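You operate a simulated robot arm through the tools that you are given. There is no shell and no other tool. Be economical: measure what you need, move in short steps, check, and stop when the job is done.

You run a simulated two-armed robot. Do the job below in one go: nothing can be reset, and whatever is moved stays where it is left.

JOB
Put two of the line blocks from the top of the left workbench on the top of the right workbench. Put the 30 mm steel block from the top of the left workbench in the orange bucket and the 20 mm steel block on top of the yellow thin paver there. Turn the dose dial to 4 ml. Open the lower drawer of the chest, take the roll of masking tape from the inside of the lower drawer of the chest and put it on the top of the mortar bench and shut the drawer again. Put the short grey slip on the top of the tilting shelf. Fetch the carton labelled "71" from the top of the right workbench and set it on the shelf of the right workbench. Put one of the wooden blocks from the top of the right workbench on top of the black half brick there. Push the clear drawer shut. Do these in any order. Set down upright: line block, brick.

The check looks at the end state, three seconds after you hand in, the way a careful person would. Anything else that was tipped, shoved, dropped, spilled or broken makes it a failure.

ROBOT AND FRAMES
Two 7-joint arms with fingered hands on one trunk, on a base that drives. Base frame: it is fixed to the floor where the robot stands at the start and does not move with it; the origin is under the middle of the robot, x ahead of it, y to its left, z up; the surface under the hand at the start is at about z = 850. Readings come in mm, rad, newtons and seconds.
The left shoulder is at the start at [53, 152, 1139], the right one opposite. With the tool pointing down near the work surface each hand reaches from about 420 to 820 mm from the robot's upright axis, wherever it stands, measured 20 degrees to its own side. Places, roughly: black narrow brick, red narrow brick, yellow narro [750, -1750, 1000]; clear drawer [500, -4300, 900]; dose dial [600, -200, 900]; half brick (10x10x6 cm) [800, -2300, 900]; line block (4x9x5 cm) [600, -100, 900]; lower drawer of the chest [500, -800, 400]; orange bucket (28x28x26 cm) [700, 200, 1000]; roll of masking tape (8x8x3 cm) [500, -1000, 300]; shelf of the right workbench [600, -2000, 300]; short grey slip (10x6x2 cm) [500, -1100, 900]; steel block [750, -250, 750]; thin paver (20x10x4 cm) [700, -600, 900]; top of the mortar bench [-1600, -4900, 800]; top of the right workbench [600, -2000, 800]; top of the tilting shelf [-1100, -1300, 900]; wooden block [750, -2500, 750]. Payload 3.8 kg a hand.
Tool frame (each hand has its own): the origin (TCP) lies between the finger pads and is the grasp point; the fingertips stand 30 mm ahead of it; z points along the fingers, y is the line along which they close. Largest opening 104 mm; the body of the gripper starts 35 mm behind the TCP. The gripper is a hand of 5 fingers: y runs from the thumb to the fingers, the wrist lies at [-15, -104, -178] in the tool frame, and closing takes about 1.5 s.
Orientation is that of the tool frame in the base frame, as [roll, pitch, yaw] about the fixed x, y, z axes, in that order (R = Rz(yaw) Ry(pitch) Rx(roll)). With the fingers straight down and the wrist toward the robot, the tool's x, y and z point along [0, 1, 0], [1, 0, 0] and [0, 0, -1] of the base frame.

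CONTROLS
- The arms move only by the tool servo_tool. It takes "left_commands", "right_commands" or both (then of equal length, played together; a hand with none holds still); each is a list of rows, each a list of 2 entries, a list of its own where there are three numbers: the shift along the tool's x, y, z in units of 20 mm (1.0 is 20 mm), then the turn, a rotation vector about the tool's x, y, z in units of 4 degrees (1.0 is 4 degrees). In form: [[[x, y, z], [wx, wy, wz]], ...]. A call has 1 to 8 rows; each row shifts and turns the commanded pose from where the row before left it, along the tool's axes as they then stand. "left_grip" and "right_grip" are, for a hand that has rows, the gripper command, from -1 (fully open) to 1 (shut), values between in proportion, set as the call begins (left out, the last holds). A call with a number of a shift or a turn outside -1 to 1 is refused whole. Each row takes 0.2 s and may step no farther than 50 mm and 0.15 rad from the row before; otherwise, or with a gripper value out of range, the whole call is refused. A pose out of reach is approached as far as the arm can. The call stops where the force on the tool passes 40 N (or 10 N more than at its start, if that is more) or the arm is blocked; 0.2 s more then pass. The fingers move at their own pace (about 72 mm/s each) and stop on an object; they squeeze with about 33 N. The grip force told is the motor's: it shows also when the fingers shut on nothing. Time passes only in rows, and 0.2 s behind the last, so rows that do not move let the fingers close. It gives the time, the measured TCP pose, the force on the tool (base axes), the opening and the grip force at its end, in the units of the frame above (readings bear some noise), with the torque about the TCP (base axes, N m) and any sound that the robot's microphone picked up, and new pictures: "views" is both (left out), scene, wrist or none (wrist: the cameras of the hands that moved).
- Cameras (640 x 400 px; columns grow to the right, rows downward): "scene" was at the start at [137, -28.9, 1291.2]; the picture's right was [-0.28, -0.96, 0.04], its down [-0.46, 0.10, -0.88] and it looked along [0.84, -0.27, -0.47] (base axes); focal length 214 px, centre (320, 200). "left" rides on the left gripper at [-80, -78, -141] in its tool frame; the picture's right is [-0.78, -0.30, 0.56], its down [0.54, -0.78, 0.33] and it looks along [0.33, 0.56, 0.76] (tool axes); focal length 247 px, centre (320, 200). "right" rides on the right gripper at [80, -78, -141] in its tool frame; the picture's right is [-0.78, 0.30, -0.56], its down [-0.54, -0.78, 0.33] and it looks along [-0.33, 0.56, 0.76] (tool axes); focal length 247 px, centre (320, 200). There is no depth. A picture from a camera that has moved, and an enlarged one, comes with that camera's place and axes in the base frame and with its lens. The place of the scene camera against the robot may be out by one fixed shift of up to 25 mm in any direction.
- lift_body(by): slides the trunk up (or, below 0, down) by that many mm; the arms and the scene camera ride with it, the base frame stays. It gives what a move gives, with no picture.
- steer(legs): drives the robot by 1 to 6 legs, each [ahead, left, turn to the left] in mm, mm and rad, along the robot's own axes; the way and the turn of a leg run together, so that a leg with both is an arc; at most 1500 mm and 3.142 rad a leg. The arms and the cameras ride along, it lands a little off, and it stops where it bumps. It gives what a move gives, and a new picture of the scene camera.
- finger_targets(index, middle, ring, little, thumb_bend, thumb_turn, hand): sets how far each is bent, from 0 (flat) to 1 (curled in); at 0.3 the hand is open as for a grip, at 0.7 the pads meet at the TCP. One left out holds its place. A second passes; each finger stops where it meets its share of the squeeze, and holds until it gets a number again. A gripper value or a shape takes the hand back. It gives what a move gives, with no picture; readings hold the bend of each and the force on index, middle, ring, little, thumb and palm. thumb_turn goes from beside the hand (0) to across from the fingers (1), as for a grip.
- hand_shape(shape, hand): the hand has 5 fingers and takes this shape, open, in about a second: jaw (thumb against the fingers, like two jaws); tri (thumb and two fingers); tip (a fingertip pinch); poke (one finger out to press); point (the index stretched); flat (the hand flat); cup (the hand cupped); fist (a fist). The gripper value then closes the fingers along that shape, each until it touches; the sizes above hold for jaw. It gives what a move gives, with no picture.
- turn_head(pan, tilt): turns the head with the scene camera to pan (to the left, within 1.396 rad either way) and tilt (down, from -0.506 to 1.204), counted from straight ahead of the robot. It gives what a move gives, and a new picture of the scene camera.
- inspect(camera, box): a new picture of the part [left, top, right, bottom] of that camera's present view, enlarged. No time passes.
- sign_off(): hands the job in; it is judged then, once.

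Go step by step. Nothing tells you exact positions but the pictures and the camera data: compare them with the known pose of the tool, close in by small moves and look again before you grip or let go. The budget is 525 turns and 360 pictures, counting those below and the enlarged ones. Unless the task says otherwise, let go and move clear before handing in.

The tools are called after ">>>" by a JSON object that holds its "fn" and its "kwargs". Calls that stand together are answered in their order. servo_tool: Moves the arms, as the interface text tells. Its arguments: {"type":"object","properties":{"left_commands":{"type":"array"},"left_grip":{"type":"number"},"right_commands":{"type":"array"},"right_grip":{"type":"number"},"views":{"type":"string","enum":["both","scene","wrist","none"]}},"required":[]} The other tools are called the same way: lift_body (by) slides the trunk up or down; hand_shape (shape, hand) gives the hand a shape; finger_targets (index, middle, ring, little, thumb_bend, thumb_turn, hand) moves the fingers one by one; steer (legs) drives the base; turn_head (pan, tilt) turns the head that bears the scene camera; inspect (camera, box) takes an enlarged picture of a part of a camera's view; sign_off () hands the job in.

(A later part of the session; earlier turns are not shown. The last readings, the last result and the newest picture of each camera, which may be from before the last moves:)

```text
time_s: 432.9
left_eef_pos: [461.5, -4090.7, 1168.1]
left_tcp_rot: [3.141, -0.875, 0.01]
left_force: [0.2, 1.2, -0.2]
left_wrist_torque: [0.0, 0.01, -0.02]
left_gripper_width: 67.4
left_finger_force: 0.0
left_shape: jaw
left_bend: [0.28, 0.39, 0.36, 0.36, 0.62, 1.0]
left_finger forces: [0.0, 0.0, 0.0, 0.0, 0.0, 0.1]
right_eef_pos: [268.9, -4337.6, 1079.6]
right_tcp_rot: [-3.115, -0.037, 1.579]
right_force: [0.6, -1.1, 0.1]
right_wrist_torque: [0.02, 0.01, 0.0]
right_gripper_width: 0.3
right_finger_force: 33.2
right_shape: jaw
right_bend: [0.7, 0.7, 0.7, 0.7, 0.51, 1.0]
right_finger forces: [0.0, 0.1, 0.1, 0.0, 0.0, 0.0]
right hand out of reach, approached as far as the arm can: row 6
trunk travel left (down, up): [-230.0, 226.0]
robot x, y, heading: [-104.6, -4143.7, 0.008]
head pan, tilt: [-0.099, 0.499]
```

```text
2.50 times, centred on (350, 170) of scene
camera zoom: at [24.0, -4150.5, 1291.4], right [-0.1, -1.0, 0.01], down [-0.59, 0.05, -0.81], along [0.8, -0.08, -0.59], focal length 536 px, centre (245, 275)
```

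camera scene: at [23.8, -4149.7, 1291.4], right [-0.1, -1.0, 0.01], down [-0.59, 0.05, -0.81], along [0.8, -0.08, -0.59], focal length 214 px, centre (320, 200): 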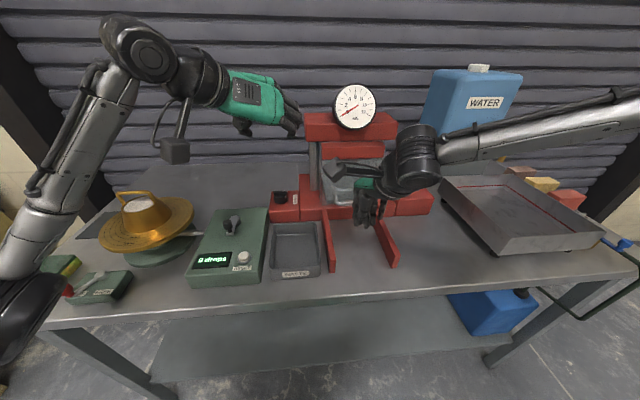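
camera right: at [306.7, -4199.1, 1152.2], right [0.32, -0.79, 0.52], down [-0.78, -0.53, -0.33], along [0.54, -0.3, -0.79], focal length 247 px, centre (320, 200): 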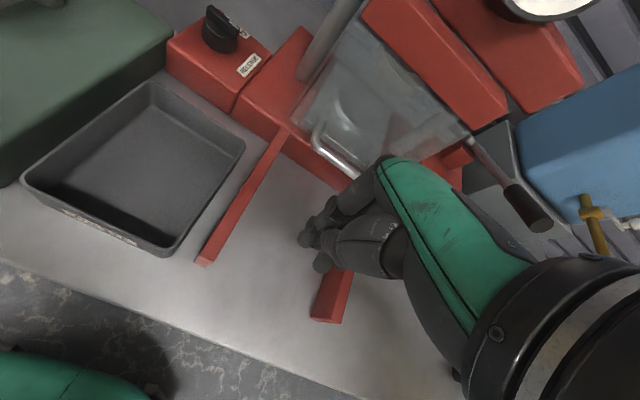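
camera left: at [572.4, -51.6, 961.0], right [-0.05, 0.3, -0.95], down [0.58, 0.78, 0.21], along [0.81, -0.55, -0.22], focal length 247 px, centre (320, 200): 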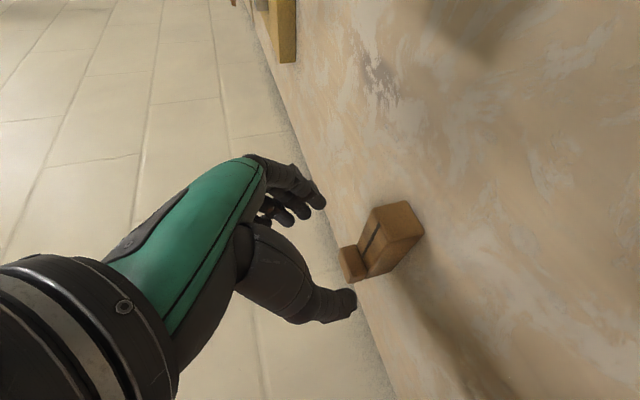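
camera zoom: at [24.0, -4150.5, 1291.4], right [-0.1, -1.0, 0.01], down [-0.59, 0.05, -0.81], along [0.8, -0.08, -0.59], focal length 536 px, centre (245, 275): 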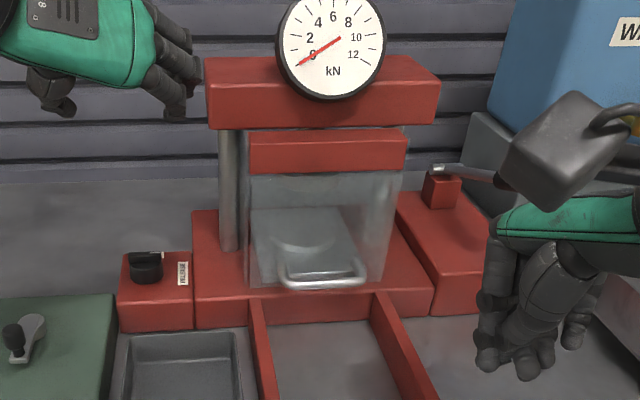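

The drawer front is now inside the base but may not be fully home, and my fingertips had hit the red base. I'll push again higher, at the handle (about z=910), clear of the base.

>>> {"fn": "servo_tool", "kwargs": {"right_commands": [[[0.5, 0.8, 0.5], [0.4, 0, 0]], [[0.5, 0.8, 0.9], [0, 0, 0]], [[0.5, 0.8, 0.9], [0, 0, 0]], [[0.5, 0.8, 0.9], [0, 0, 0]], [[0.5, 0.8, 0.9], [0, 0, 0]], [[0.5, 0.8, 0.9], [0, 0, 0]], [[0, 0.8, 0.9], [0, 0, 0]], [[0, 0.8, 0.9], [0, 0, 0]]], "views": "none"}}

>>> {"fn": "steer", "kwargs": {"legs": [[35, 0, 0]]}}

>>> {"fn": "servo_tool", "kwargs": {"right_commands": [[[0, 0.4, 0.1], [0, 0, 0]]], "views": "wrist"}}

```text
time_s: 434.7
left_eef_pos: [461.4, -4089.7, 1168.1]
left_tcp_rot: [-3.141, -0.877, 0.01]
left_force: [0.2, -0.6, 0.8]
left_wrist_torque: [-0.01, 0.02, 0.01]
left_gripper_width: 67.4
left_finger_force: 0.1
left_shape: jaw
left_bend: [0.28, 0.39, 0.36, 0.36, 0.62, 1.0]
left_finger forces: [0.0, 0.0, 0.0, 0.0, 0.1, 0.0]
right_eef_pos: [391.7, -4270.8, 938.4]
right_tcp_rot: [-3.084, -0.038, 1.578]
right_force: [0.0, 0.1, -0.1]
right_wrist_torque: [-0.03, 0.01, 0.04]
right_gripper_width: 0.0
right_finger_force: 33.2
right_shape: jaw
right_bend: [0.7, 0.7, 0.7, 0.7, 0.51, 1.0]
right_finger forces: [0.0, 0.0, 0.1, 0.0, 0.0, 0.0]
trunk travel left (down, up): [-230.0, 226.0]
robot x, y, heading: [-107.8, -4137.7, 0.004]
head pan, tilt: [-0.099, 0.499]
```

```text
time_s: 435.6
left_eef_pos: [492.7, -4089.5, 1170.1]
left_tcp_rot: [3.139, -0.881, 0.013]
left_force: [-0.9, 0.3, -0.2]
left_wrist_torque: [0.01, -0.02, 0.01]
left_gripper_width: 67.3
left_finger_force: 0.0
left_shape: jaw
left_bend: [0.28, 0.39, 0.36, 0.36, 0.62, 1.0]
left_finger forces: [0.1, 0.0, 0.0, 0.1, 0.0, 0.1]
right_eef_pos: [423.0, -4271.0, 941.3]
right_tcp_rot: [-3.089, -0.037, 1.581]
right_force: [0.7, 0.8, -0.2]
right_wrist_torque: [0.01, -0.02, -0.01]
right_gripper_width: 0.1
right_finger_force: 32.8
right_shape: jaw
right_bend: [0.7, 0.7, 0.7, 0.7, 0.51, 1.0]
right_finger forces: [0.0, 0.0, 0.0, 0.0, 0.0, 0.0]
trunk travel left (down, up): [-230.0, 226.0]
robot x, y, heading: [-72.5, -4140.0, -0.0]
head pan, tilt: [-0.099, 0.499]
camera scene: at [54.3, -4149.6, 1292.2], right [-0.09, -1.0, 0.01], down [-0.59, 0.05, -0.81], along [0.8, -0.08, -0.59], focal length 214 px, centre (320, 200)
```

scene: 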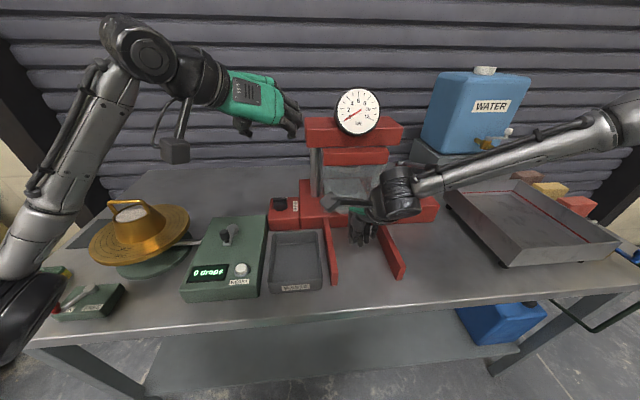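

```text
time_s: 436.0
left_eef_pos: [495.0, -4090.4, 1169.6]
left_tcp_rot: [3.141, -0.876, 0.011]
left_force: [-1.3, 0.1, 0.9]
left_wrist_torque: [-0.02, 0.01, 0.0]
left_gripper_width: 67.4
left_finger_force: 0.2
left_shape: jaw
left_bend: [0.28, 0.39, 0.36, 0.36, 0.62, 1.0]
left_finger forces: [0.0, 0.0, 0.0, 0.1, 0.0, 0.0]
right_eef_pos: [432.5, -4271.1, 936.9]
right_tcp_rot: [-3.088, -0.036, 1.58]
right_force: [-0.8, 0.0, 0.2]
right_wrist_torque: [0.0, 0.0, 0.0]
right_gripper_width: 0.0
right_finger_force: 33.0
right_shape: jaw
right_bend: [0.7, 0.7, 0.7, 0.7, 0.51, 1.0]
right_finger forces: [0.0, 0.0, 0.1, 0.1, 0.0, 0.0]
trunk travel left (down, up): [-230.0, 226.0]
robot x, y, heading: [-72.2, -4139.8, 0.0]
head pan, tilt: [-0.099, 0.499]
camera right: at [361.3, -4196.3, 1085.7], right [0.33, -0.79, 0.51], down [-0.79, -0.53, -0.31], along [0.52, -0.3, -0.8], focal length 247 px, centre (320, 200)
```

right: 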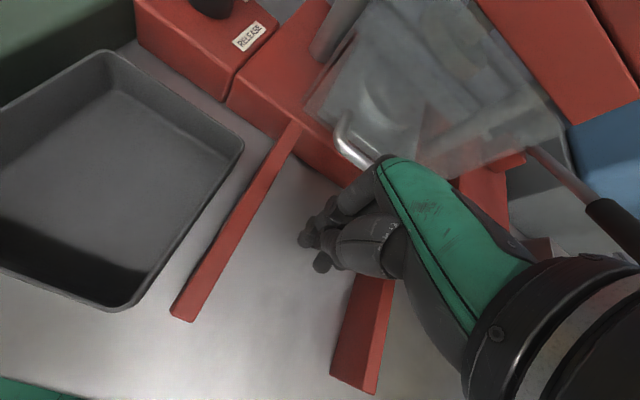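

>>> {"fn": "servo_tool", "kwargs": {"right_commands": [[[0, 0.8, 0], [0, 0, 0]], [[0, 0.8, 0], [0, 0, 0]], [[0, 0.7, 0], [0, 0, 0]], [[0, 0.5, 0], [0, 0, 0]], [[0, 0.5, 0], [0, 0, 0]]], "views": "wrist"}}

```text
time_s: 437.2
left_eef_pos: [489.3, -4090.6, 1172.1]
left_tcp_rot: [3.136, -0.885, 0.015]
left_force: [0.3, -0.4, -0.3]
left_wrist_torque: [0.01, 0.01, -0.03]
left_gripper_width: 67.5
left_finger_force: 0.0
left_shape: jaw
left_bend: [0.28, 0.39, 0.36, 0.36, 0.62, 1.0]
left_finger forces: [0.0, 0.0, 0.0, 0.0, 0.0, 0.1]
right_eef_pos: [492.2, -4269.4, 937.1]
right_tcp_rot: [-3.094, -0.037, 1.579]
right_force: [-26.6, -1.9, 17.0]
right_wrist_torque: [-0.23, -0.43, -0.41]
right_gripper_width: 0.3
right_finger_force: 32.9
right_shape: jaw
right_bend: [0.7, 0.7, 0.7, 0.7, 0.51, 1.0]
right_finger forces: [0.1, 32.0, 5.0, 0.0, 0.0, 0.0]
trunk travel left (down, up): [-230.0, 226.0]
robot x, y, heading: [-72.1, -4140.2, 0.006]
head pan, tilt: [-0.099, 0.499]
camera right: at [420.5, -4195.5, 1085.7], right [0.33, -0.79, 0.51], down [-0.79, -0.53, -0.31], along [0.52, -0.3, -0.8], focal length 247 px, centre (320, 200)
```

right: 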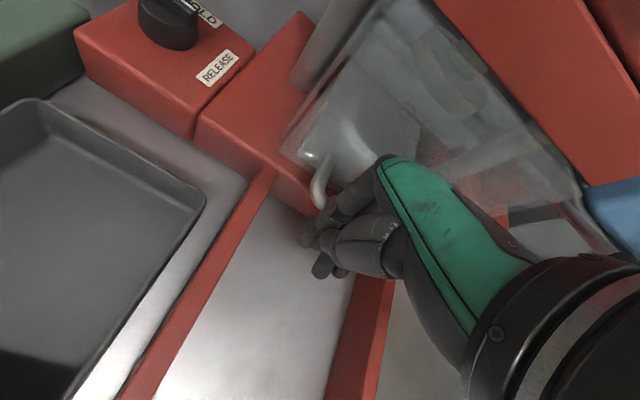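

>>> {"fn": "servo_tool", "kwargs": {"right_commands": [[[0, -1, 0], [0, 0, 0]], [[0, 0, -1], [0, 0, 0]], [[0, 1, 0], [0, 0, 0]], [[0, 0.5, 0], [0, 0, 0]], [[0, 0.5, 0], [0, 0, 0]], [[0, 0.5, 0], [0, 0, 0]]], "views": "wrist"}}

```text
time_s: 438.4
left_eef_pos: [486.8, -4091.5, 1172.7]
left_tcp_rot: [3.141, -0.882, 0.01]
left_force: [0.1, 0.6, -0.2]
left_wrist_torque: [0.03, 0.03, -0.04]
left_gripper_width: 67.3
left_finger_force: 0.0
left_shape: jaw
left_bend: [0.28, 0.39, 0.36, 0.36, 0.62, 1.0]
left_finger forces: [0.0, 0.1, 0.1, 0.0, 0.0, 0.0]
right_eef_pos: [507.0, -4268.5, 953.4]
right_tcp_rot: [-3.077, -0.039, 1.583]
right_force: [-33.8, -2.8, 17.3]
right_wrist_torque: [-0.09, 0.51, -0.02]
right_gripper_width: 0.0
right_finger_force: 33.5
right_shape: jaw
right_bend: [0.7, 0.7, 0.7, 0.7, 0.5, 1.0]
right_finger forces: [0.0, 0.1, 4.5, 0.1, 68.3, 0.0]
trunk travel left (down, up): [-230.0, 226.0]
robot x, y, heading: [-74.3, -4139.2, -0.005]
head pan, tilt: [-0.099, 0.499]
stopped in row 6 (right hand): the force on the tool passed its limit at 46 N (the readings are from after the stop); the commanded pose is now the measured one
camera right: at [436.4, -4194.7, 1102.5], right [0.34, -0.79, 0.51], down [-0.79, -0.53, -0.3], along [0.51, -0.3, -0.81], focal length 247 px, centre (320, 200)
```

right: 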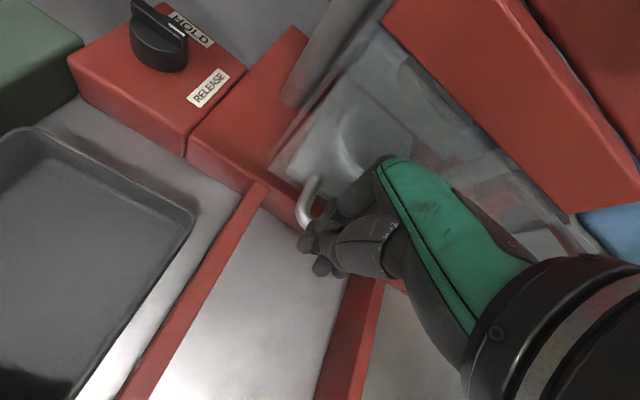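

It resists 46 N, so the drawer is at its stop. I'll lift straight up first so nothing hooks the handle, then retreat.

>>> {"fn": "servo_tool", "kwargs": {"right_commands": [[[0, -0.1, -0.5], [0, 0, 0]], [[0, 0, -1], [0, 0, 0]], [[0, 0, -1], [0, 0, 0]], [[0, 0, -1], [0, 0, 0]], [[0, -1, -1], [0, 0, 0]], [[0, -1, -1], [0, 0, 0]], [[0, -1, -0.5], [0, 0, 0]], [[0, -1, 0], [0, 0, 0]]], "views": "none"}}

>>> {"fn": "servo_tool", "kwargs": {"right_commands": [[[0, -1, 0], [0, 0, 0]], [[0, -1, 0], [0, 0, 0]], [[0, -1, 0], [0, 0, 0]], [[-0.5, -1, 0], [0, 0, 0]], [[-0.5, -1, 0], [0, 0, 0]]], "views": "both"}}

>>> {"fn": "inspect", "kwargs": {"camera": "right", "box": [180, 0, 420, 160]}}

```text
time_s: 440.2
left_eef_pos: [494.0, -4089.2, 1168.4]
left_tcp_rot: [-3.141, -0.879, 0.01]
left_force: [-0.4, 0.2, 0.1]
left_wrist_torque: [0.02, -0.02, 0.03]
left_gripper_width: 67.5
left_finger_force: 0.2
left_shape: jaw
left_bend: [0.28, 0.39, 0.36, 0.36, 0.62, 1.0]
left_finger forces: [0.0, 0.0, 0.0, 0.0, 0.1, 0.0]
right_eef_pos: [439.8, -4273.9, 1075.9]
right_tcp_rot: [-3.077, -0.037, 1.581]
right_force: [0.2, -0.5, -0.8]
right_wrist_torque: [-0.03, -0.02, -0.02]
right_gripper_width: 0.0
right_finger_force: 33.6
right_shape: jaw
right_bend: [0.7, 0.7, 0.7, 0.7, 0.51, 1.0]
right_finger forces: [0.1, 0.0, 0.0, 0.0, 0.1, 0.0]
trunk travel left (down, up): [-230.0, 226.0]
robot x, y, heading: [-72.0, -4138.7, 0.004]
head pan, tilt: [-0.099, 0.499]
```

```text
time_s: 441.4
left_eef_pos: [493.4, -4090.9, 1168.6]
left_tcp_rot: [-3.141, -0.877, 0.009]
left_force: [0.4, -0.3, 0.8]
left_wrist_torque: [-0.01, -0.01, 0.0]
left_gripper_width: 67.3
left_finger_force: 0.0
left_shape: jaw
left_bend: [0.28, 0.39, 0.36, 0.36, 0.62, 1.0]
left_finger forces: [0.0, 0.0, 0.1, 0.0, 0.0, 0.1]
right_eef_pos: [340.6, -4295.4, 1080.1]
right_tcp_rot: [-3.076, -0.036, 1.583]
right_force: [0.2, -0.4, 0.3]
right_wrist_torque: [-0.02, -0.02, -0.02]
right_gripper_width: 0.2
right_finger_force: 33.1
right_shape: jaw
right_bend: [0.7, 0.7, 0.7, 0.7, 0.51, 1.0]
right_finger forces: [0.1, 0.1, 0.0, 0.0, 0.1, 0.0]
trunk travel left (down, up): [-230.0, 226.0]
robot x, y, heading: [-72.1, -4136.8, 0.006]
head pan, tilt: [-0.099, 0.499]
camera scene: at [56.8, -4150.4, 1291.5], right [-0.1, -1.0, 0.01], down [-0.59, 0.05, -0.81], along [0.8, -0.08, -0.59], focal length 214 px, centre (320, 200)
camera right: at [269.7, -4222.4, 1229.6], right [0.34, -0.79, 0.51], down [-0.79, -0.53, -0.3], along [0.51, -0.3, -0.81], focal length 247 px, centre (320, 200)
```

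scene: 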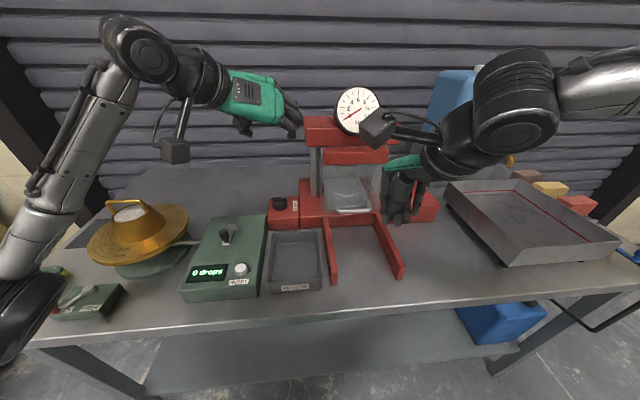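
right: 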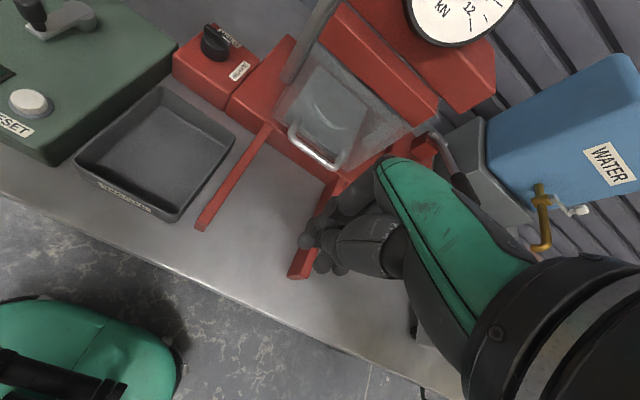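

```text
2.50 times, centred on (300, 80) of right
camera zoom: at [269.7, -4222.4, 1229.6], right [0.34, -0.79, 0.51], down [-0.79, -0.53, -0.3], along [0.51, -0.3, -0.81], focal length 617 px, centre (370, 500)
```

zoom: 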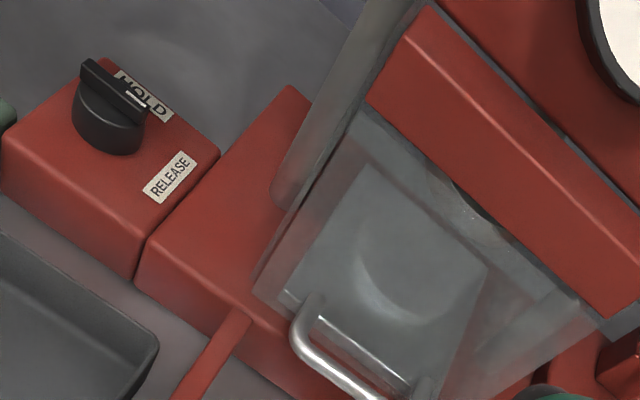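

The clear drawer is shut. Heading back to the left bench for the second line block, straightening the right hand on the way.

>>> {"fn": "steer", "kwargs": {"legs": [[-400, 0, 0], [0, 1400, 0], [0, 1400, 0], [0, 1300, 0]]}}

>>> {"fn": "servo_tool", "kwargs": {"right_commands": [[[0, 0, 0], [-0.93, -0.5, 0]], [[0, 0, 0], [0, 0, -1]], [[0, 0, 0], [0, 0, -1]], [[0, 0, 0], [0, 0, -1]], [[0, 0, 0], [0, 0, -1]], [[0, 0, 0], [0, 0, -1]], [[0, 0, 0], [0, 0, -1]], [[0, 0, 0], [0, 0, -1]]], "right_grip": -0.3, "views": "none"}}

>>> {"fn": "servo_tool", "kwargs": {"right_commands": [[[0, 0, 0], [0, 0, -1]], [[0, 0, 0], [0, 0, -1]], [[0, 0, 0], [0, 0, -1]], [[0, 0, 0], [0, 0, -1]], [[0, 0, 0], [0, 0, -1]], [[0, 0, 0], [0, 0, -1]], [[0, 0, 0], [0, 0, -1]], [[0, 0, 0], [0, 0, -1]]], "views": "none"}}

>>> {"fn": "servo_tool", "kwargs": {"right_commands": [[[0, 0, 0], [0, 0, -1]], [[0, 0, 0], [0, 0, -1]], [[0, 0, 0], [0, 0, -1]], [[0, 0, 0], [0, 0, -1]], [[0, 0, 0], [0, 0, -1]], [[0, 0, 0], [0, 0, -1]], [[0, 0, 0], [0, 0, -1]], [[0, 0, 0], [0, 0, -0.4]]], "views": "scene"}}

```text
time_s: 463.2
left_eef_pos: [90.3, -6.9, 1169.1]
left_tcp_rot: [3.14, -0.876, -0.008]
left_force: [0.2, -1.1, 0.0]
left_wrist_torque: [0.01, -0.02, -0.04]
left_gripper_width: 67.2
left_finger_force: 0.0
left_shape: jaw
left_bend: [0.28, 0.39, 0.36, 0.36, 0.62, 1.0]
left_finger forces: [0.0, 0.1, 0.0, 0.0, 0.0, 0.0]
right_eef_pos: [-68.1, -209.8, 1081.0]
right_tcp_rot: [-3.076, -0.037, 1.56]
right_force: [-1.1, 0.0, 0.6]
right_wrist_torque: [0.04, -0.01, -0.02]
right_gripper_width: 0.2
right_finger_force: 32.9
right_shape: jaw
right_bend: [0.7, 0.7, 0.7, 0.7, 0.51, 1.0]
right_finger forces: [0.1, 0.1, 0.0, 0.0, 0.0, 0.1]
trunk travel left (down, up): [-230.0, 226.0]
robot x, y, heading: [-476.5, -40.9, -0.019]
head pan, tilt: [-0.099, 0.499]
camera scene: at [-347.4, -59.1, 1291.3], right [-0.11, -0.99, 0.01], down [-0.59, 0.06, -0.81], along [0.8, -0.1, -0.59], focal length 214 px, centre (320, 200)
```

scene: 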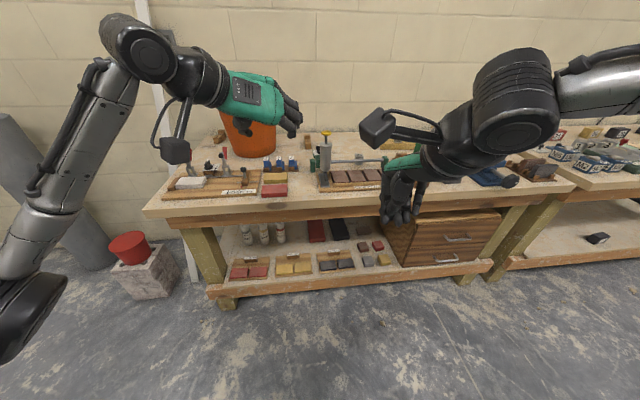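

```text
time_s: 465.0
left_eef_pos: [91.9, -7.5, 1168.2]
left_tcp_rot: [3.141, -0.876, -0.008]
left_force: [-0.3, -0.2, -0.5]
left_wrist_torque: [0.02, 0.0, 0.04]
left_gripper_width: 67.4
left_finger_force: 0.1
left_shape: jaw
left_bend: [0.28, 0.39, 0.36, 0.36, 0.62, 1.0]
left_finger forces: [0.0, 0.0, 0.0, 0.1, 0.0, 0.1]
right_eef_pos: [-65.4, -209.3, 1079.5]
right_tcp_rot: [3.141, -0.002, 2.051]
right_force: [-0.1, -0.3, 1.3]
right_wrist_torque: [0.0, 0.01, 0.0]
right_gripper_width: 67.3
right_finger_force: 0.0
right_shape: jaw
right_bend: [0.28, 0.39, 0.36, 0.36, 0.62, 1.0]
right_finger forces: [0.1, 0.0, 0.1, 0.0, 0.1, 0.0]
trunk travel left (down, up): [-230.0, 226.0]
robot x, y, heading: [-477.8, -46.8, -0.018]
head pan, tilt: [-0.099, 0.499]
```

```text
time_s: 466.8
left_eef_pos: [91.0, -7.5, 1169.5]
left_tcp_rot: [3.141, -0.876, -0.008]
left_force: [-0.4, 0.5, 0.0]
left_wrist_torque: [0.0, 0.03, -0.02]
left_gripper_width: 67.2
left_finger_force: 0.1
left_shape: jaw
left_bend: [0.28, 0.39, 0.36, 0.36, 0.62, 1.0]
left_finger forces: [0.0, 0.0, 0.0, 0.0, 0.0, 0.0]
right_eef_pos: [-66.7, -210.0, 1079.9]
right_tcp_rot: [-3.141, -0.001, 2.611]
right_force: [0.1, 0.4, 0.4]
right_wrist_torque: [0.0, 0.0, 0.0]
right_gripper_width: 67.6
right_finger_force: 0.1
right_shape: jaw
right_bend: [0.28, 0.39, 0.36, 0.36, 0.62, 1.0]
right_finger forces: [0.1, 0.0, 0.0, 0.0, 0.0, 0.0]
trunk travel left (down, up): [-230.0, 226.0]
robot x, y, heading: [-477.0, -43.4, -0.018]
head pan, tilt: [-0.099, 0.499]
```

```text
time_s: 468.6
left_eef_pos: [92.8, -7.7, 1169.1]
left_tcp_rot: [3.139, -0.877, -0.007]
left_force: [-0.2, -0.2, 0.7]
left_wrist_torque: [0.02, -0.01, -0.01]
left_gripper_width: 67.1
left_finger_force: 0.0
left_shape: jaw
left_bend: [0.28, 0.39, 0.36, 0.36, 0.62, 1.0]
left_finger forces: [0.0, 0.0, 0.1, 0.0, 0.1, 0.0]
right_eef_pos: [-66.8, -209.1, 1081.0]
right_tcp_rot: [3.14, -0.001, 3.128]
right_force: [0.4, 0.6, -0.3]
right_wrist_torque: [-0.01, -0.01, 0.01]
right_gripper_width: 67.5
right_finger_force: 0.2
right_shape: jaw
right_bend: [0.28, 0.39, 0.36, 0.36, 0.62, 1.0]
right_finger forces: [0.0, 0.0, 0.0, 0.0, 0.0, 0.0]
trunk travel left (down, up): [-230.0, 226.0]
robot x, y, heading: [-478.8, -47.6, -0.015]
head pan, tilt: [-0.099, 0.499]
camera scene: at [-347.3, -59.0, 1291.3], right [-0.11, -0.99, 0.01], down [-0.59, 0.06, -0.81], along [0.8, -0.1, -0.59], focal length 214 px, centre (320, 200)
```

scene: 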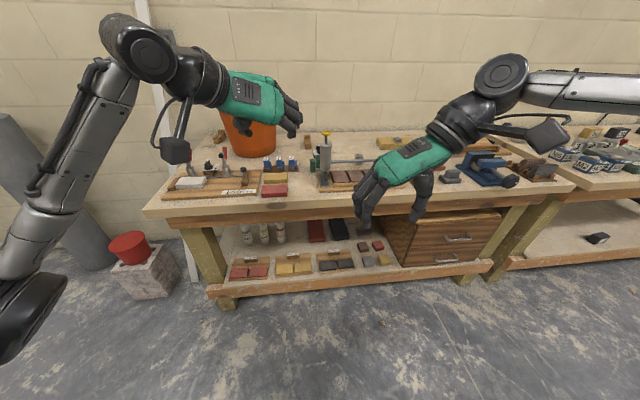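

>>> {"fn": "servo_tool", "kwargs": {"right_commands": [[[0, 0, 0], [0, -1, 0]], [[0, 0, 0], [0, -1, 0]], [[0, 0, 0], [0, -1, 0]], [[0, 0, 0], [0, -1, 0]], [[0, 0, 0], [0, -1, 0]], [[0, 0, 0], [0, -1, 0]], [[0, 0, 0], [0, -1, 0]], [[0, 0, 0], [0, -1, 0]]], "left_commands": [[[-0.6, -0.5, -0.8], [0, 0, 0]], [[-0.6, -0.5, -0.8], [0, 0, 0]], [[-0.6, -0.5, -0.8], [0, 0, 0]], [[-0.6, -0.5, -0.8], [0, 0, 0]], [[-0.6, -0.5, -0.8], [0, 0, 0]], [[-0.6, -0.5, -0.8], [0, 0, 0]], [[-0.6, -0.5, -0.8], [0, 0, 0]], [[-0.6, -0.5, -0.8], [0, 0, 0]]], "views": "none"}}

>>> {"fn": "servo_tool", "kwargs": {"right_commands": [[[0, 0, 0], [0, -1, 0]], [[0, 0, 0], [0, -1, 0]], [[0, 0, 0], [0, -1, 0]], [[0, 0, 0], [0, -1, 0]], [[0, 0, 0], [0, -0.5, 0]]], "views": "none"}}

>>> {"fn": "steer", "kwargs": {"legs": [[0, -25, 0.015], [505, 0, 0]]}}

```text
time_s: 470.4
left_eef_pos: [-69.3, 74.5, 1177.2]
left_tcp_rot: [3.139, -0.878, -0.006]
left_force: [0.0, 0.7, 1.0]
left_wrist_torque: [0.01, -0.01, -0.02]
left_gripper_width: 67.4
left_finger_force: 0.1
left_shape: jaw
left_bend: [0.28, 0.39, 0.36, 0.36, 0.62, 1.0]
left_finger forces: [0.1, 0.0, 0.0, 0.1, 0.0, 0.0]
right_eef_pos: [-68.2, -208.9, 1079.7]
right_tcp_rot: [3.139, 0.56, 3.127]
right_force: [-0.5, 0.1, 0.9]
right_wrist_torque: [-0.01, 0.02, 0.01]
right_gripper_width: 67.5
right_finger_force: 0.1
right_shape: jaw
right_bend: [0.28, 0.39, 0.36, 0.36, 0.62, 1.0]
right_finger forces: [0.0, 0.0, 0.0, 0.1, 0.1, 0.0]
trunk travel left (down, up): [-230.0, 226.0]
robot x, y, heading: [-478.8, -45.1, -0.016]
head pan, tilt: [-0.099, 0.499]
```

```text
time_s: 471.6
left_eef_pos: [-68.2, 74.7, 1176.2]
left_tcp_rot: [3.139, -0.876, -0.007]
left_force: [0.3, -0.3, -0.9]
left_wrist_torque: [-0.01, 0.0, 0.04]
left_gripper_width: 67.6
left_finger_force: 0.0
left_shape: jaw
left_bend: [0.28, 0.39, 0.36, 0.36, 0.62, 1.0]
left_finger forces: [0.0, 0.0, 0.0, 0.0, 0.1, 0.0]
right_eef_pos: [-61.6, -209.6, 1081.3]
right_tcp_rot: [3.137, 0.872, 3.124]
right_force: [0.2, -0.3, 0.8]
right_wrist_torque: [-0.02, 0.08, 0.03]
right_gripper_width: 67.3
right_finger_force: 0.0
right_shape: jaw
right_bend: [0.28, 0.39, 0.36, 0.36, 0.62, 1.0]
right_finger forces: [0.0, 0.0, 0.0, 0.0, 0.1, 0.0]
right hand out of reach, approached as far as the arm can: row 5
trunk travel left (down, up): [-230.0, 226.0]
robot x, y, heading: [-477.9, -45.0, -0.014]
head pan, tilt: [-0.099, 0.499]
```

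```text
time_s: 474.9
left_eef_pos: [432.8, 56.9, 1176.2]
left_tcp_rot: [3.141, -0.877, 0.009]
left_force: [-0.5, 0.0, -0.6]
left_wrist_torque: [-0.01, -0.01, 0.0]
left_gripper_width: 67.7
left_finger_force: 0.0
left_shape: jaw
left_bend: [0.28, 0.39, 0.36, 0.36, 0.62, 1.0]
left_finger forces: [0.1, 0.0, 0.1, 0.1, 0.0, 0.0]
right_eef_pos: [444.4, -227.1, 1081.8]
right_tcp_rot: [3.14, 0.871, -3.138]
right_force: [-0.2, -0.2, 0.8]
right_wrist_torque: [0.03, 0.0, 0.01]
right_gripper_width: 67.4
right_finger_force: 0.0
right_shape: jaw
right_bend: [0.28, 0.39, 0.36, 0.36, 0.62, 1.0]
right_finger forces: [0.0, 0.0, 0.0, 0.0, 0.0, 0.0]
trunk travel left (down, up): [-230.0, 226.0]
robot x, y, heading: [25.1, -64.1, 0.002]
head pan, tilt: [-0.099, 0.499]
camera scene: at [156.8, -80.9, 1291.4], right [-0.1, -1.0, 0.01], down [-0.59, 0.05, -0.81], along [0.8, -0.09, -0.59], focal length 214 px, centre (320, 200)
```

scene: 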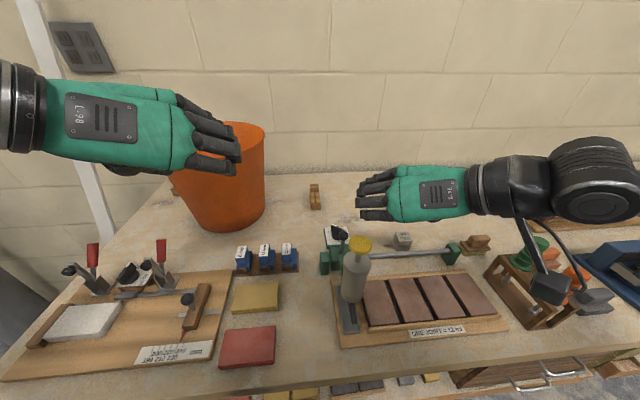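

>>> {"fn": "servo_tool", "kwargs": {"right_commands": [[[-0.64, 0.35, 0.77], [0, 0, 0]], [[-0.64, 0.35, 0.77], [0, 0, 0]], [[-0.64, 0.35, 0.77], [0, 0, 0]], [[-0.64, 0.35, 0.77], [0, 0, 0]], [[-0.64, 0.35, 0.77], [0, 0, 0]], [[-0.64, 0.35, 0.77], [0, 0, 0]], [[-0.64, 0.35, 0.77], [0, 0, 0]], [[-0.64, 0.35, 0.77], [0, 0, 0]]], "views": "none"}}

>>> {"fn": "servo_tool", "kwargs": {"right_commands": [[[-0.5, 0.5, 0.9], [0, 0, 0]], [[-0.5, 0.5, 0.9], [0, 0, 0]], [[-0.5, 0.5, 0.9], [0, 0, 0]], [[-0.5, 0.5, 0.9], [0, 0, 0]], [[-0.4, 0.2, 0.9], [0, 0, 0]]], "views": "both"}}

```text
time_s: 476.7
left_eef_pos: [435.1, 58.3, 1175.7]
left_tcp_rot: [3.14, -0.877, 0.01]
left_force: [0.6, 0.1, -0.3]
left_wrist_torque: [0.02, -0.01, -0.01]
left_gripper_width: 67.0
left_finger_force: 0.1
left_shape: jaw
left_bend: [0.28, 0.39, 0.36, 0.36, 0.62, 1.0]
left_finger forces: [0.0, 0.1, 0.0, 0.0, 0.0, 0.0]
right_eef_pos: [605.9, -171.1, 1079.2]
right_tcp_rot: [3.139, 0.869, -3.136]
right_force: [0.7, -0.8, -0.8]
right_wrist_torque: [0.01, -0.01, 0.03]
right_gripper_width: 67.4
right_finger_force: 0.0
right_shape: jaw
right_bend: [0.28, 0.39, 0.36, 0.36, 0.62, 1.0]
right_finger forces: [0.0, 0.0, 0.0, 0.1, 0.1, 0.0]
trunk travel left (down, up): [-230.0, 226.0]
robot x, y, heading: [25.2, -68.6, 0.0]
head pan, tilt: [-0.099, 0.499]
```

```text
time_s: 477.9
left_eef_pos: [434.6, 57.2, 1177.3]
left_tcp_rot: [3.138, -0.876, 0.012]
left_force: [0.8, 0.1, -0.5]
left_wrist_torque: [0.01, 0.0, 0.01]
left_gripper_width: 67.2
left_finger_force: 0.0
left_shape: jaw
left_bend: [0.28, 0.39, 0.36, 0.36, 0.62, 1.0]
left_finger forces: [0.0, 0.1, 0.1, 0.1, 0.0, 0.0]
right_eef_pos: [703.7, -127.2, 1057.6]
right_tcp_rot: [3.139, 0.869, -3.139]
right_force: [-0.2, -0.7, 0.8]
right_wrist_torque: [-0.01, -0.02, 0.02]
right_gripper_width: 67.3
right_finger_force: 0.0
right_shape: jaw
right_bend: [0.28, 0.39, 0.36, 0.36, 0.62, 1.0]
right_finger forces: [0.0, 0.0, 0.0, 0.0, 0.0, 0.0]
trunk travel left (down, up): [-230.0, 226.0]
robot x, y, heading: [25.3, -67.7, 0.002]
head pan, tilt: [-0.099, 0.499]
camera scene: at [157.9, -80.7, 1291.2], right [-0.1, -1.0, 0.01], down [-0.59, 0.05, -0.81], along [0.8, -0.09, -0.59], focal length 214 px, centre (320, 200)
camera right: at [544.0, -205.5, 1088.7], right [0.07, 0.3, 0.95], down [0.6, -0.77, 0.19], along [0.79, 0.56, -0.23], focal length 247 px, centre (320, 200)
```

scene: 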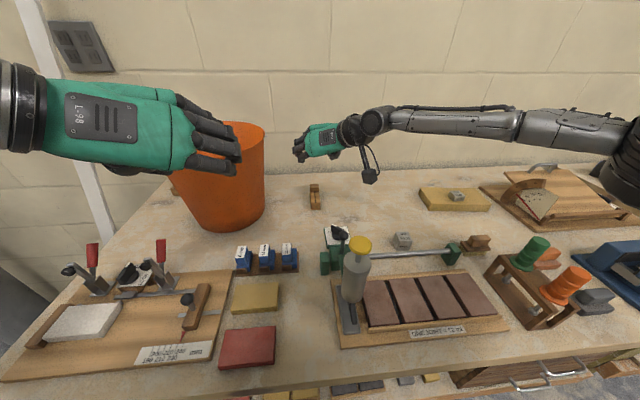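
right: 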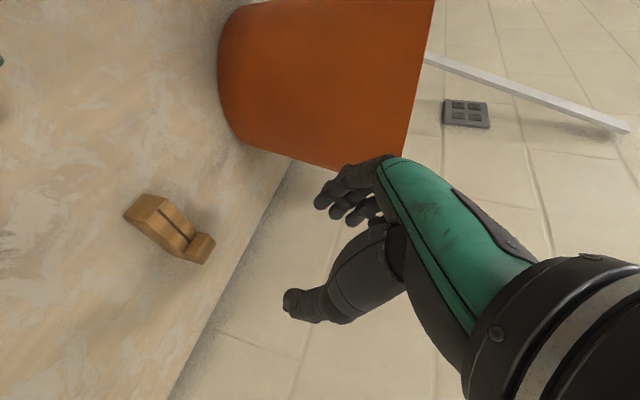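

>>> {"fn": "servo_tool", "kwargs": {"left_commands": [[[0.77, 0, -0.64], [0, 0, 0]], [[0.77, 0, -0.64], [0, 0, 0]], [[0.77, 0, -0.64], [0, 0, 0]], [[0.77, 0, -0.64], [0, 0, 0]], [[0.77, 0, -0.64], [0, 0, 0]], [[0.77, 0, -0.64], [0, 0, 0]], [[0.77, 0, -0.64], [0, 0, 0]], [[0, 0, 0], [0, 0, 0]]], "right_commands": [[[0, 0, 0], [0, -1, 0]], [[0, 0, 0], [0, -1, 0]], [[0, 0, 0], [0, 0, 0]], [[0, 0, 0], [0, 0, 0]], [[0, 0, 0], [0, 0, 0]], [[0, 0, 0], [0, 0, 0]], [[0, 0, 0], [0, 0, 0]], [[0, 0, 0], [0, 0, 0]]], "views": "none"}}

>>> {"fn": "steer", "kwargs": {"legs": [[16, 0, 0]]}}

>>> {"fn": "lift_body", "kwargs": {"by": -60}}

>>> {"fn": "servo_tool", "kwargs": {"right_commands": [[[0, 0, 0], [0, 0, 0]]], "views": "both"}}

```text
time_s: 479.7
left_eef_pos: [433.6, 58.3, 1317.6]
left_tcp_rot: [3.137, -0.879, 0.013]
left_force: [0.6, 0.3, 0.1]
left_wrist_torque: [-0.01, 0.0, -0.01]
left_gripper_width: 67.7
left_finger_force: 0.2
left_shape: jaw
left_bend: [0.28, 0.39, 0.36, 0.36, 0.62, 1.0]
left_finger forces: [0.1, 0.1, 0.0, 0.0, 0.0, 0.1]
right_eef_pos: [702.8, -127.1, 1058.1]
right_tcp_rot: [3.138, 1.01, -3.14]
right_force: [0.3, -0.3, -0.1]
right_wrist_torque: [-0.02, -0.03, -0.02]
right_gripper_width: 67.2
right_finger_force: 0.0
right_shape: jaw
right_bend: [0.28, 0.39, 0.36, 0.36, 0.62, 1.0]
right_finger forces: [0.0, 0.0, 0.1, 0.0, 0.1, 0.1]
trunk travel left (down, up): [-230.0, 226.0]
robot x, y, heading: [24.9, -69.7, 0.005]
head pan, tilt: [-0.099, 0.499]
```

```text
time_s: 480.5
left_eef_pos: [445.9, 57.4, 1318.6]
left_tcp_rot: [3.139, -0.882, 0.01]
left_force: [-0.1, 0.1, 0.1]
left_wrist_torque: [-0.03, -0.01, -0.02]
left_gripper_width: 67.4
left_finger_force: 0.0
left_shape: jaw
left_bend: [0.28, 0.39, 0.36, 0.36, 0.62, 1.0]
left_finger forces: [0.1, 0.0, 0.0, 0.1, 0.0, 0.1]
right_eef_pos: [715.4, -125.9, 1060.8]
right_tcp_rot: [3.141, 1.013, -3.137]
right_force: [-0.1, -0.5, -0.2]
right_wrist_torque: [0.02, 0.01, -0.02]
right_gripper_width: 67.5
right_finger_force: 0.1
right_shape: jaw
right_bend: [0.28, 0.39, 0.36, 0.36, 0.62, 1.0]
right_finger forces: [0.0, 0.0, 0.0, 0.0, 0.0, 0.0]
trunk travel left (down, up): [-230.0, 226.0]
robot x, y, heading: [43.5, -72.8, -0.001]
head pan, tilt: [-0.099, 0.499]
camera scene: at [168.7, -80.7, 1292.1], right [-0.1, -1.0, 0.01], down [-0.59, 0.05, -0.81], along [0.8, -0.09, -0.59], focal length 214 px, centre (320, 200)
```

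scene: 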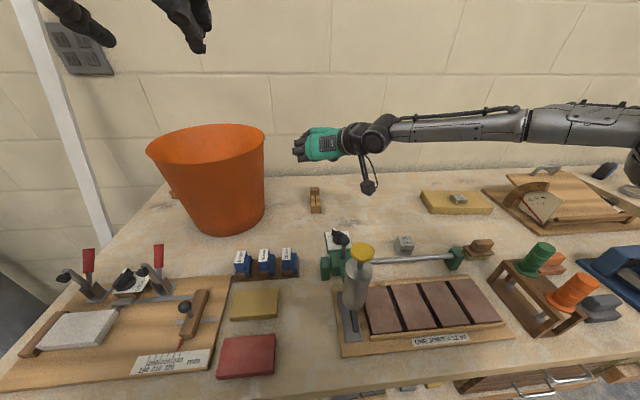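

```text
time_s: 481.5
left_eef_pos: [446.6, 58.7, 1257.5]
left_tcp_rot: [3.139, -0.879, 0.01]
left_force: [0.1, 0.1, 0.7]
left_wrist_torque: [-0.02, 0.02, 0.0]
left_gripper_width: 67.4
left_finger_force: 0.1
left_shape: jaw
left_bend: [0.28, 0.39, 0.36, 0.36, 0.62, 1.0]
left_finger forces: [0.0, 0.0, 0.1, 0.0, 0.0, 0.0]
right_eef_pos: [718.9, -126.6, 1000.5]
right_tcp_rot: [3.133, 1.012, 3.14]
right_force: [0.6, 0.2, 0.7]
right_wrist_torque: [-0.01, 0.02, 0.03]
right_gripper_width: 67.6
right_finger_force: 0.0
right_shape: jaw
right_bend: [0.28, 0.39, 0.36, 0.36, 0.62, 1.0]
right_finger forces: [0.0, 0.0, 0.1, 0.1, 0.0, 0.0]
trunk travel left (down, up): [-170.0, 286.0]
robot x, y, heading: [42.2, -69.3, 0.005]
head pan, tilt: [-0.099, 0.499]
```

```text
time_s: 481.9
left_eef_pos: [448.7, 57.6, 1255.6]
left_tcp_rot: [3.139, -0.878, 0.011]
left_force: [0.0, 0.3, 0.3]
left_wrist_torque: [0.02, -0.01, -0.01]
left_gripper_width: 67.4
left_finger_force: 0.0
left_shape: jaw
left_bend: [0.28, 0.39, 0.36, 0.36, 0.62, 1.0]
left_finger forces: [0.0, 0.1, 0.0, 0.0, 0.0, 0.1]
right_eef_pos: [719.4, -127.6, 998.7]
right_tcp_rot: [3.138, 1.011, -3.139]
right_force: [0.2, -0.9, 0.0]
right_wrist_torque: [0.0, -0.02, -0.02]
right_gripper_width: 67.3
right_finger_force: 0.1
right_shape: jaw
right_bend: [0.28, 0.39, 0.36, 0.36, 0.62, 1.0]
right_finger forces: [0.1, 0.0, 0.1, 0.0, 0.1, 0.1]
trunk travel left (down, up): [-170.0, 286.0]
robot x, y, heading: [41.4, -70.2, 0.002]
head pan, tilt: [-0.099, 0.499]
camera scene: at [206.9, -80.6, 1215.9], right [-0.09, -1.0, 0.02], down [-0.65, 0.05, -0.76], along [0.75, -0.09, -0.65], focal length 214 px, centre (320, 200)
camera right: at [556.8, -205.0, 1006.2], right [-0.06, 0.29, 0.95], down [0.57, -0.77, 0.27], along [0.82, 0.56, -0.12], focal length 247 px, centre (320, 200)
```

scene: 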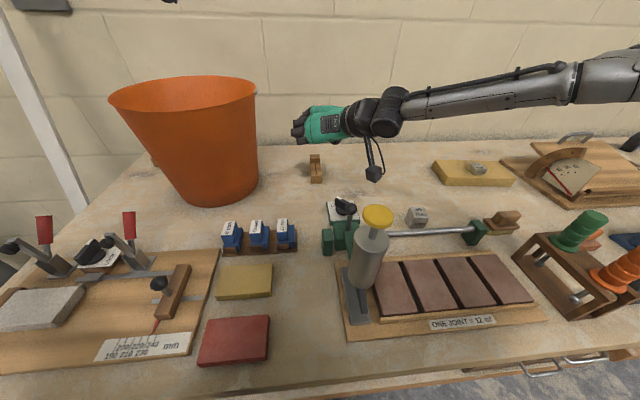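
right: 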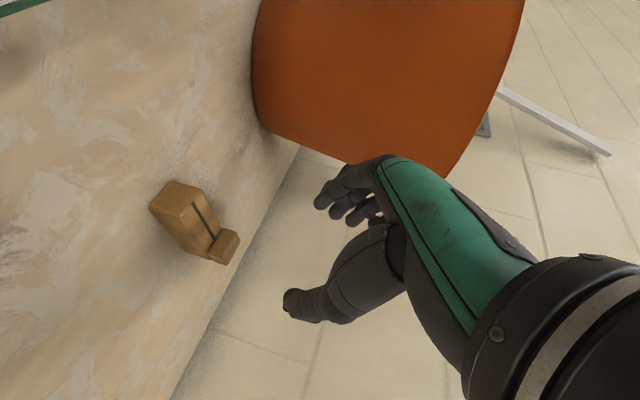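

>>> {"fn": "servo_tool", "kwargs": {"right_commands": [[[0.78, 0.03, 0.8], [0, 0, 0]], [[0.78, 0.03, 0.8], [0, 0, 0]], [[0.78, 0.03, 0.8], [0, 0, 0]]], "views": "both"}}

```text
time_s: 482.7
left_eef_pos: [450.6, 58.0, 1256.6]
left_tcp_rot: [3.135, -0.875, 0.014]
left_force: [0.5, -0.2, 0.4]
left_wrist_torque: [0.0, -0.02, 0.03]
left_gripper_width: 67.3
left_finger_force: 0.1
left_shape: jaw
left_bend: [0.28, 0.39, 0.36, 0.36, 0.62, 1.0]
left_finger forces: [0.0, 0.1, 0.0, 0.0, 0.1, 0.0]
right_eef_pos: [734.5, -126.7, 932.6]
right_tcp_rot: [3.138, 1.009, -3.14]
right_force: [0.6, -0.1, -0.6]
right_wrist_torque: [0.02, -0.01, 0.02]
right_gripper_width: 67.4
right_finger_force: 0.1
right_shape: jaw
right_bend: [0.28, 0.39, 0.36, 0.36, 0.62, 1.0]
right_finger forces: [0.1, 0.1, 0.0, 0.0, 0.0, 0.1]
trunk travel left (down, up): [-170.0, 286.0]
robot x, y, heading: [39.3, -70.2, -0.004]
head pan, tilt: [-0.099, 0.499]
camera scene: at [206.6, -80.8, 1215.9], right [-0.09, -1.0, 0.02], down [-0.65, 0.05, -0.76], along [0.75, -0.09, -0.65], focal length 214 px, centre (320, 200)
camera right: at [572.0, -204.3, 941.1], right [-0.06, 0.29, 0.95], down [0.57, -0.77, 0.27], along [0.82, 0.56, -0.12], focal length 247 px, centre (320, 200)
```

scene: 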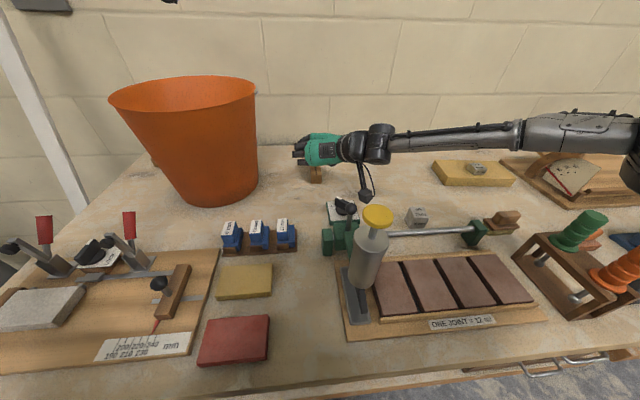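
right: 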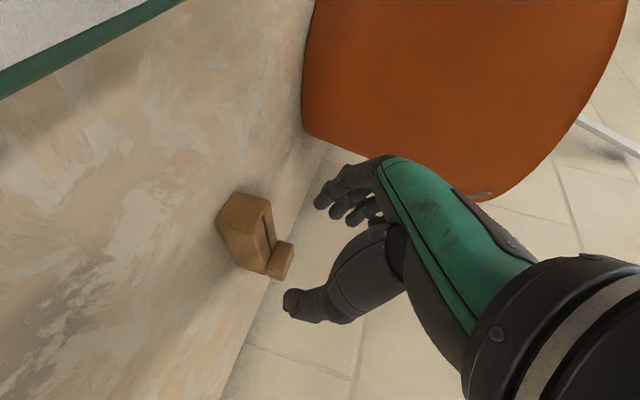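

The right wrist camera would hit the dial plate here, so I'll abandon this approach. I'll use the left arm instead with the trunk high (keeping its elbow well above the jig) and grip the block near its tail.

>>> {"fn": "servo_tool", "kwargs": {"right_commands": [[[-0.85, 0, -0.53], [0, 0, 0]], [[-0.85, 0, -0.53], [0, 0, 0]], [[-0.85, 0, -0.53], [0, 0, 0]], [[-0.85, 0, -0.53], [0, 0, 0]], [[-0.85, 0, -0.53], [0, 0, 0]], [[-0.85, 0, -0.53], [0, 0, 0]], [[0, -0.5, -1], [0, 0, 0]], [[0, -0.5, -1], [0, 0, 0]]], "views": "none"}}

>>> {"fn": "servo_tool", "kwargs": {"right_commands": [[[0.3, -1, -0.9], [0, 0, 0]], [[0.3, -1, -0.9], [0, 0, 0]], [[0.3, -1, -0.9], [0, 0, 0]], [[0.3, -1, -0.9], [0, 0, 0]], [[0.3, -1, -0.9], [0, 0, 0]], [[0.3, -1, -0.9], [0, 0, 0]], [[0.3, -1, -0.9], [0, 0, 0]], [[0.3, -1, -0.9], [0, 0, 0]]], "left_commands": [[[0, 0, 0], [0, 1, 0]], [[0, 0, 0], [0, 1, 0]], [[0, 0, 0], [0, 0, 0]], [[0, 0, 0], [0, 0, 0]], [[0, 0, 0], [0, 0, 0]], [[0, 0, 0], [0, 0, 0]], [[0, 0, 0], [0, 0, 0]], [[0, 0, 0], [0, 0, 0]]], "views": "none"}}

>>> {"fn": "lift_body", "kwargs": {"by": 110}}

>>> {"fn": "steer", "kwargs": {"legs": [[0, -103, 0]]}}

```text
time_s: 484.5
left_eef_pos: [448.3, 57.3, 1256.4]
left_tcp_rot: [3.141, -0.877, 0.009]
left_force: [1.1, 0.0, 0.0]
left_wrist_torque: [0.01, 0.01, -0.04]
left_gripper_width: 67.4
left_finger_force: 0.1
left_shape: jaw
left_bend: [0.28, 0.39, 0.36, 0.36, 0.62, 1.0]
left_finger forces: [0.0, 0.0, 0.1, 0.0, 0.1, 0.0]
right_eef_pos: [700.4, -146.4, 1075.5]
right_tcp_rot: [3.138, 1.01, -3.138]
right_force: [0.4, -0.1, 0.2]
right_wrist_torque: [-0.04, -0.01, 0.0]
right_gripper_width: 67.6
right_finger_force: 0.1
right_shape: jaw
right_bend: [0.28, 0.39, 0.36, 0.36, 0.62, 1.0]
right_finger forces: [0.0, 0.0, 0.1, 0.0, 0.0, 0.0]
trunk travel left (down, up): [-170.0, 286.0]
robot x, y, heading: [44.9, -69.2, -0.001]
head pan, tilt: [-0.099, 0.499]
```

```text
time_s: 486.3
left_eef_pos: [449.2, 56.8, 1256.9]
left_tcp_rot: [3.14, -1.018, 0.009]
left_force: [-0.6, 1.0, 1.0]
left_wrist_torque: [-0.03, 0.02, 0.02]
left_gripper_width: 67.1
left_finger_force: 0.0
left_shape: jaw
left_bend: [0.28, 0.39, 0.36, 0.36, 0.62, 1.0]
left_finger forces: [0.1, 0.0, 0.0, 0.0, 0.0, 0.0]
right_eef_pos: [553.6, -306.4, 1110.4]
right_tcp_rot: [3.138, 1.011, -3.137]
right_force: [0.1, -0.6, -0.5]
right_wrist_torque: [-0.03, 0.01, -0.01]
right_gripper_width: 67.3
right_finger_force: 0.1
right_shape: jaw
right_bend: [0.28, 0.39, 0.36, 0.36, 0.62, 1.0]
right_finger forces: [0.0, 0.1, 0.0, 0.0, 0.0, 0.0]
trunk travel left (down, up): [-170.0, 286.0]
robot x, y, heading: [43.1, -67.3, 0.006]
head pan, tilt: [-0.099, 0.499]
```

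```text
time_s: 487.7
left_eef_pos: [448.4, 58.8, 1366.5]
left_tcp_rot: [-3.14, -1.015, 0.007]
left_force: [-0.3, 0.1, 0.1]
left_wrist_torque: [0.01, 0.01, -0.01]
left_gripper_width: 67.2
left_finger_force: 0.1
left_shape: jaw
left_bend: [0.28, 0.39, 0.36, 0.36, 0.62, 1.0]
left_finger forces: [0.0, 0.0, 0.0, 0.0, 0.0, 0.1]
right_eef_pos: [555.2, -306.4, 1220.3]
right_tcp_rot: [3.139, 1.011, -3.137]
right_force: [0.3, 0.5, -0.4]
right_wrist_torque: [0.04, -0.02, -0.01]
right_gripper_width: 67.2
right_finger_force: 0.2
right_shape: jaw
right_bend: [0.28, 0.39, 0.36, 0.36, 0.62, 1.0]
right_finger forces: [0.1, 0.0, 0.0, 0.0, 0.0, 0.1]
trunk travel left (down, up): [-280.0, 176.0]
robot x, y, heading: [47.0, -70.0, 0.003]
head pan, tilt: [-0.099, 0.499]
```

```text
time_s: 488.9
left_eef_pos: [448.6, -42.3, 1366.9]
left_tcp_rot: [3.136, -1.018, 0.014]
left_force: [-0.1, 0.7, -0.6]
left_wrist_torque: [-0.02, 0.02, -0.01]
left_gripper_width: 67.3
left_finger_force: 0.0
left_shape: jaw
left_bend: [0.28, 0.39, 0.36, 0.36, 0.62, 1.0]
left_finger forces: [0.1, 0.0, 0.0, 0.0, 0.1, 0.1]
right_eef_pos: [554.7, -405.0, 1221.7]
right_tcp_rot: [-3.138, 1.011, -3.133]
right_force: [0.6, 1.3, 0.4]
right_wrist_torque: [-0.01, 0.02, -0.02]
right_gripper_width: 67.6
right_finger_force: 0.1
right_shape: jaw
right_bend: [0.28, 0.39, 0.36, 0.36, 0.62, 1.0]
right_finger forces: [0.0, 0.0, 0.1, 0.0, 0.0, 0.0]
trunk travel left (down, up): [-280.0, 176.0]
robot x, y, heading: [46.2, -171.0, 0.007]
head pan, tilt: [-0.099, 0.499]
camera scene: at [150.0, -180.9, 1349.5], right [-0.1, -1.0, 0.01], down [-0.55, 0.05, -0.84], along [0.83, -0.09, -0.55], focal length 214 px, centre (320, 200)
```

scene: 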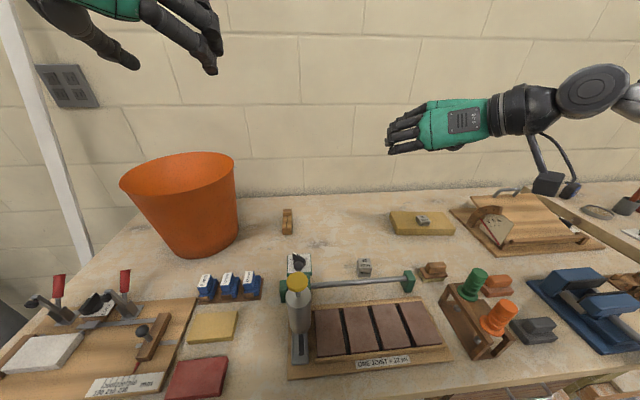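

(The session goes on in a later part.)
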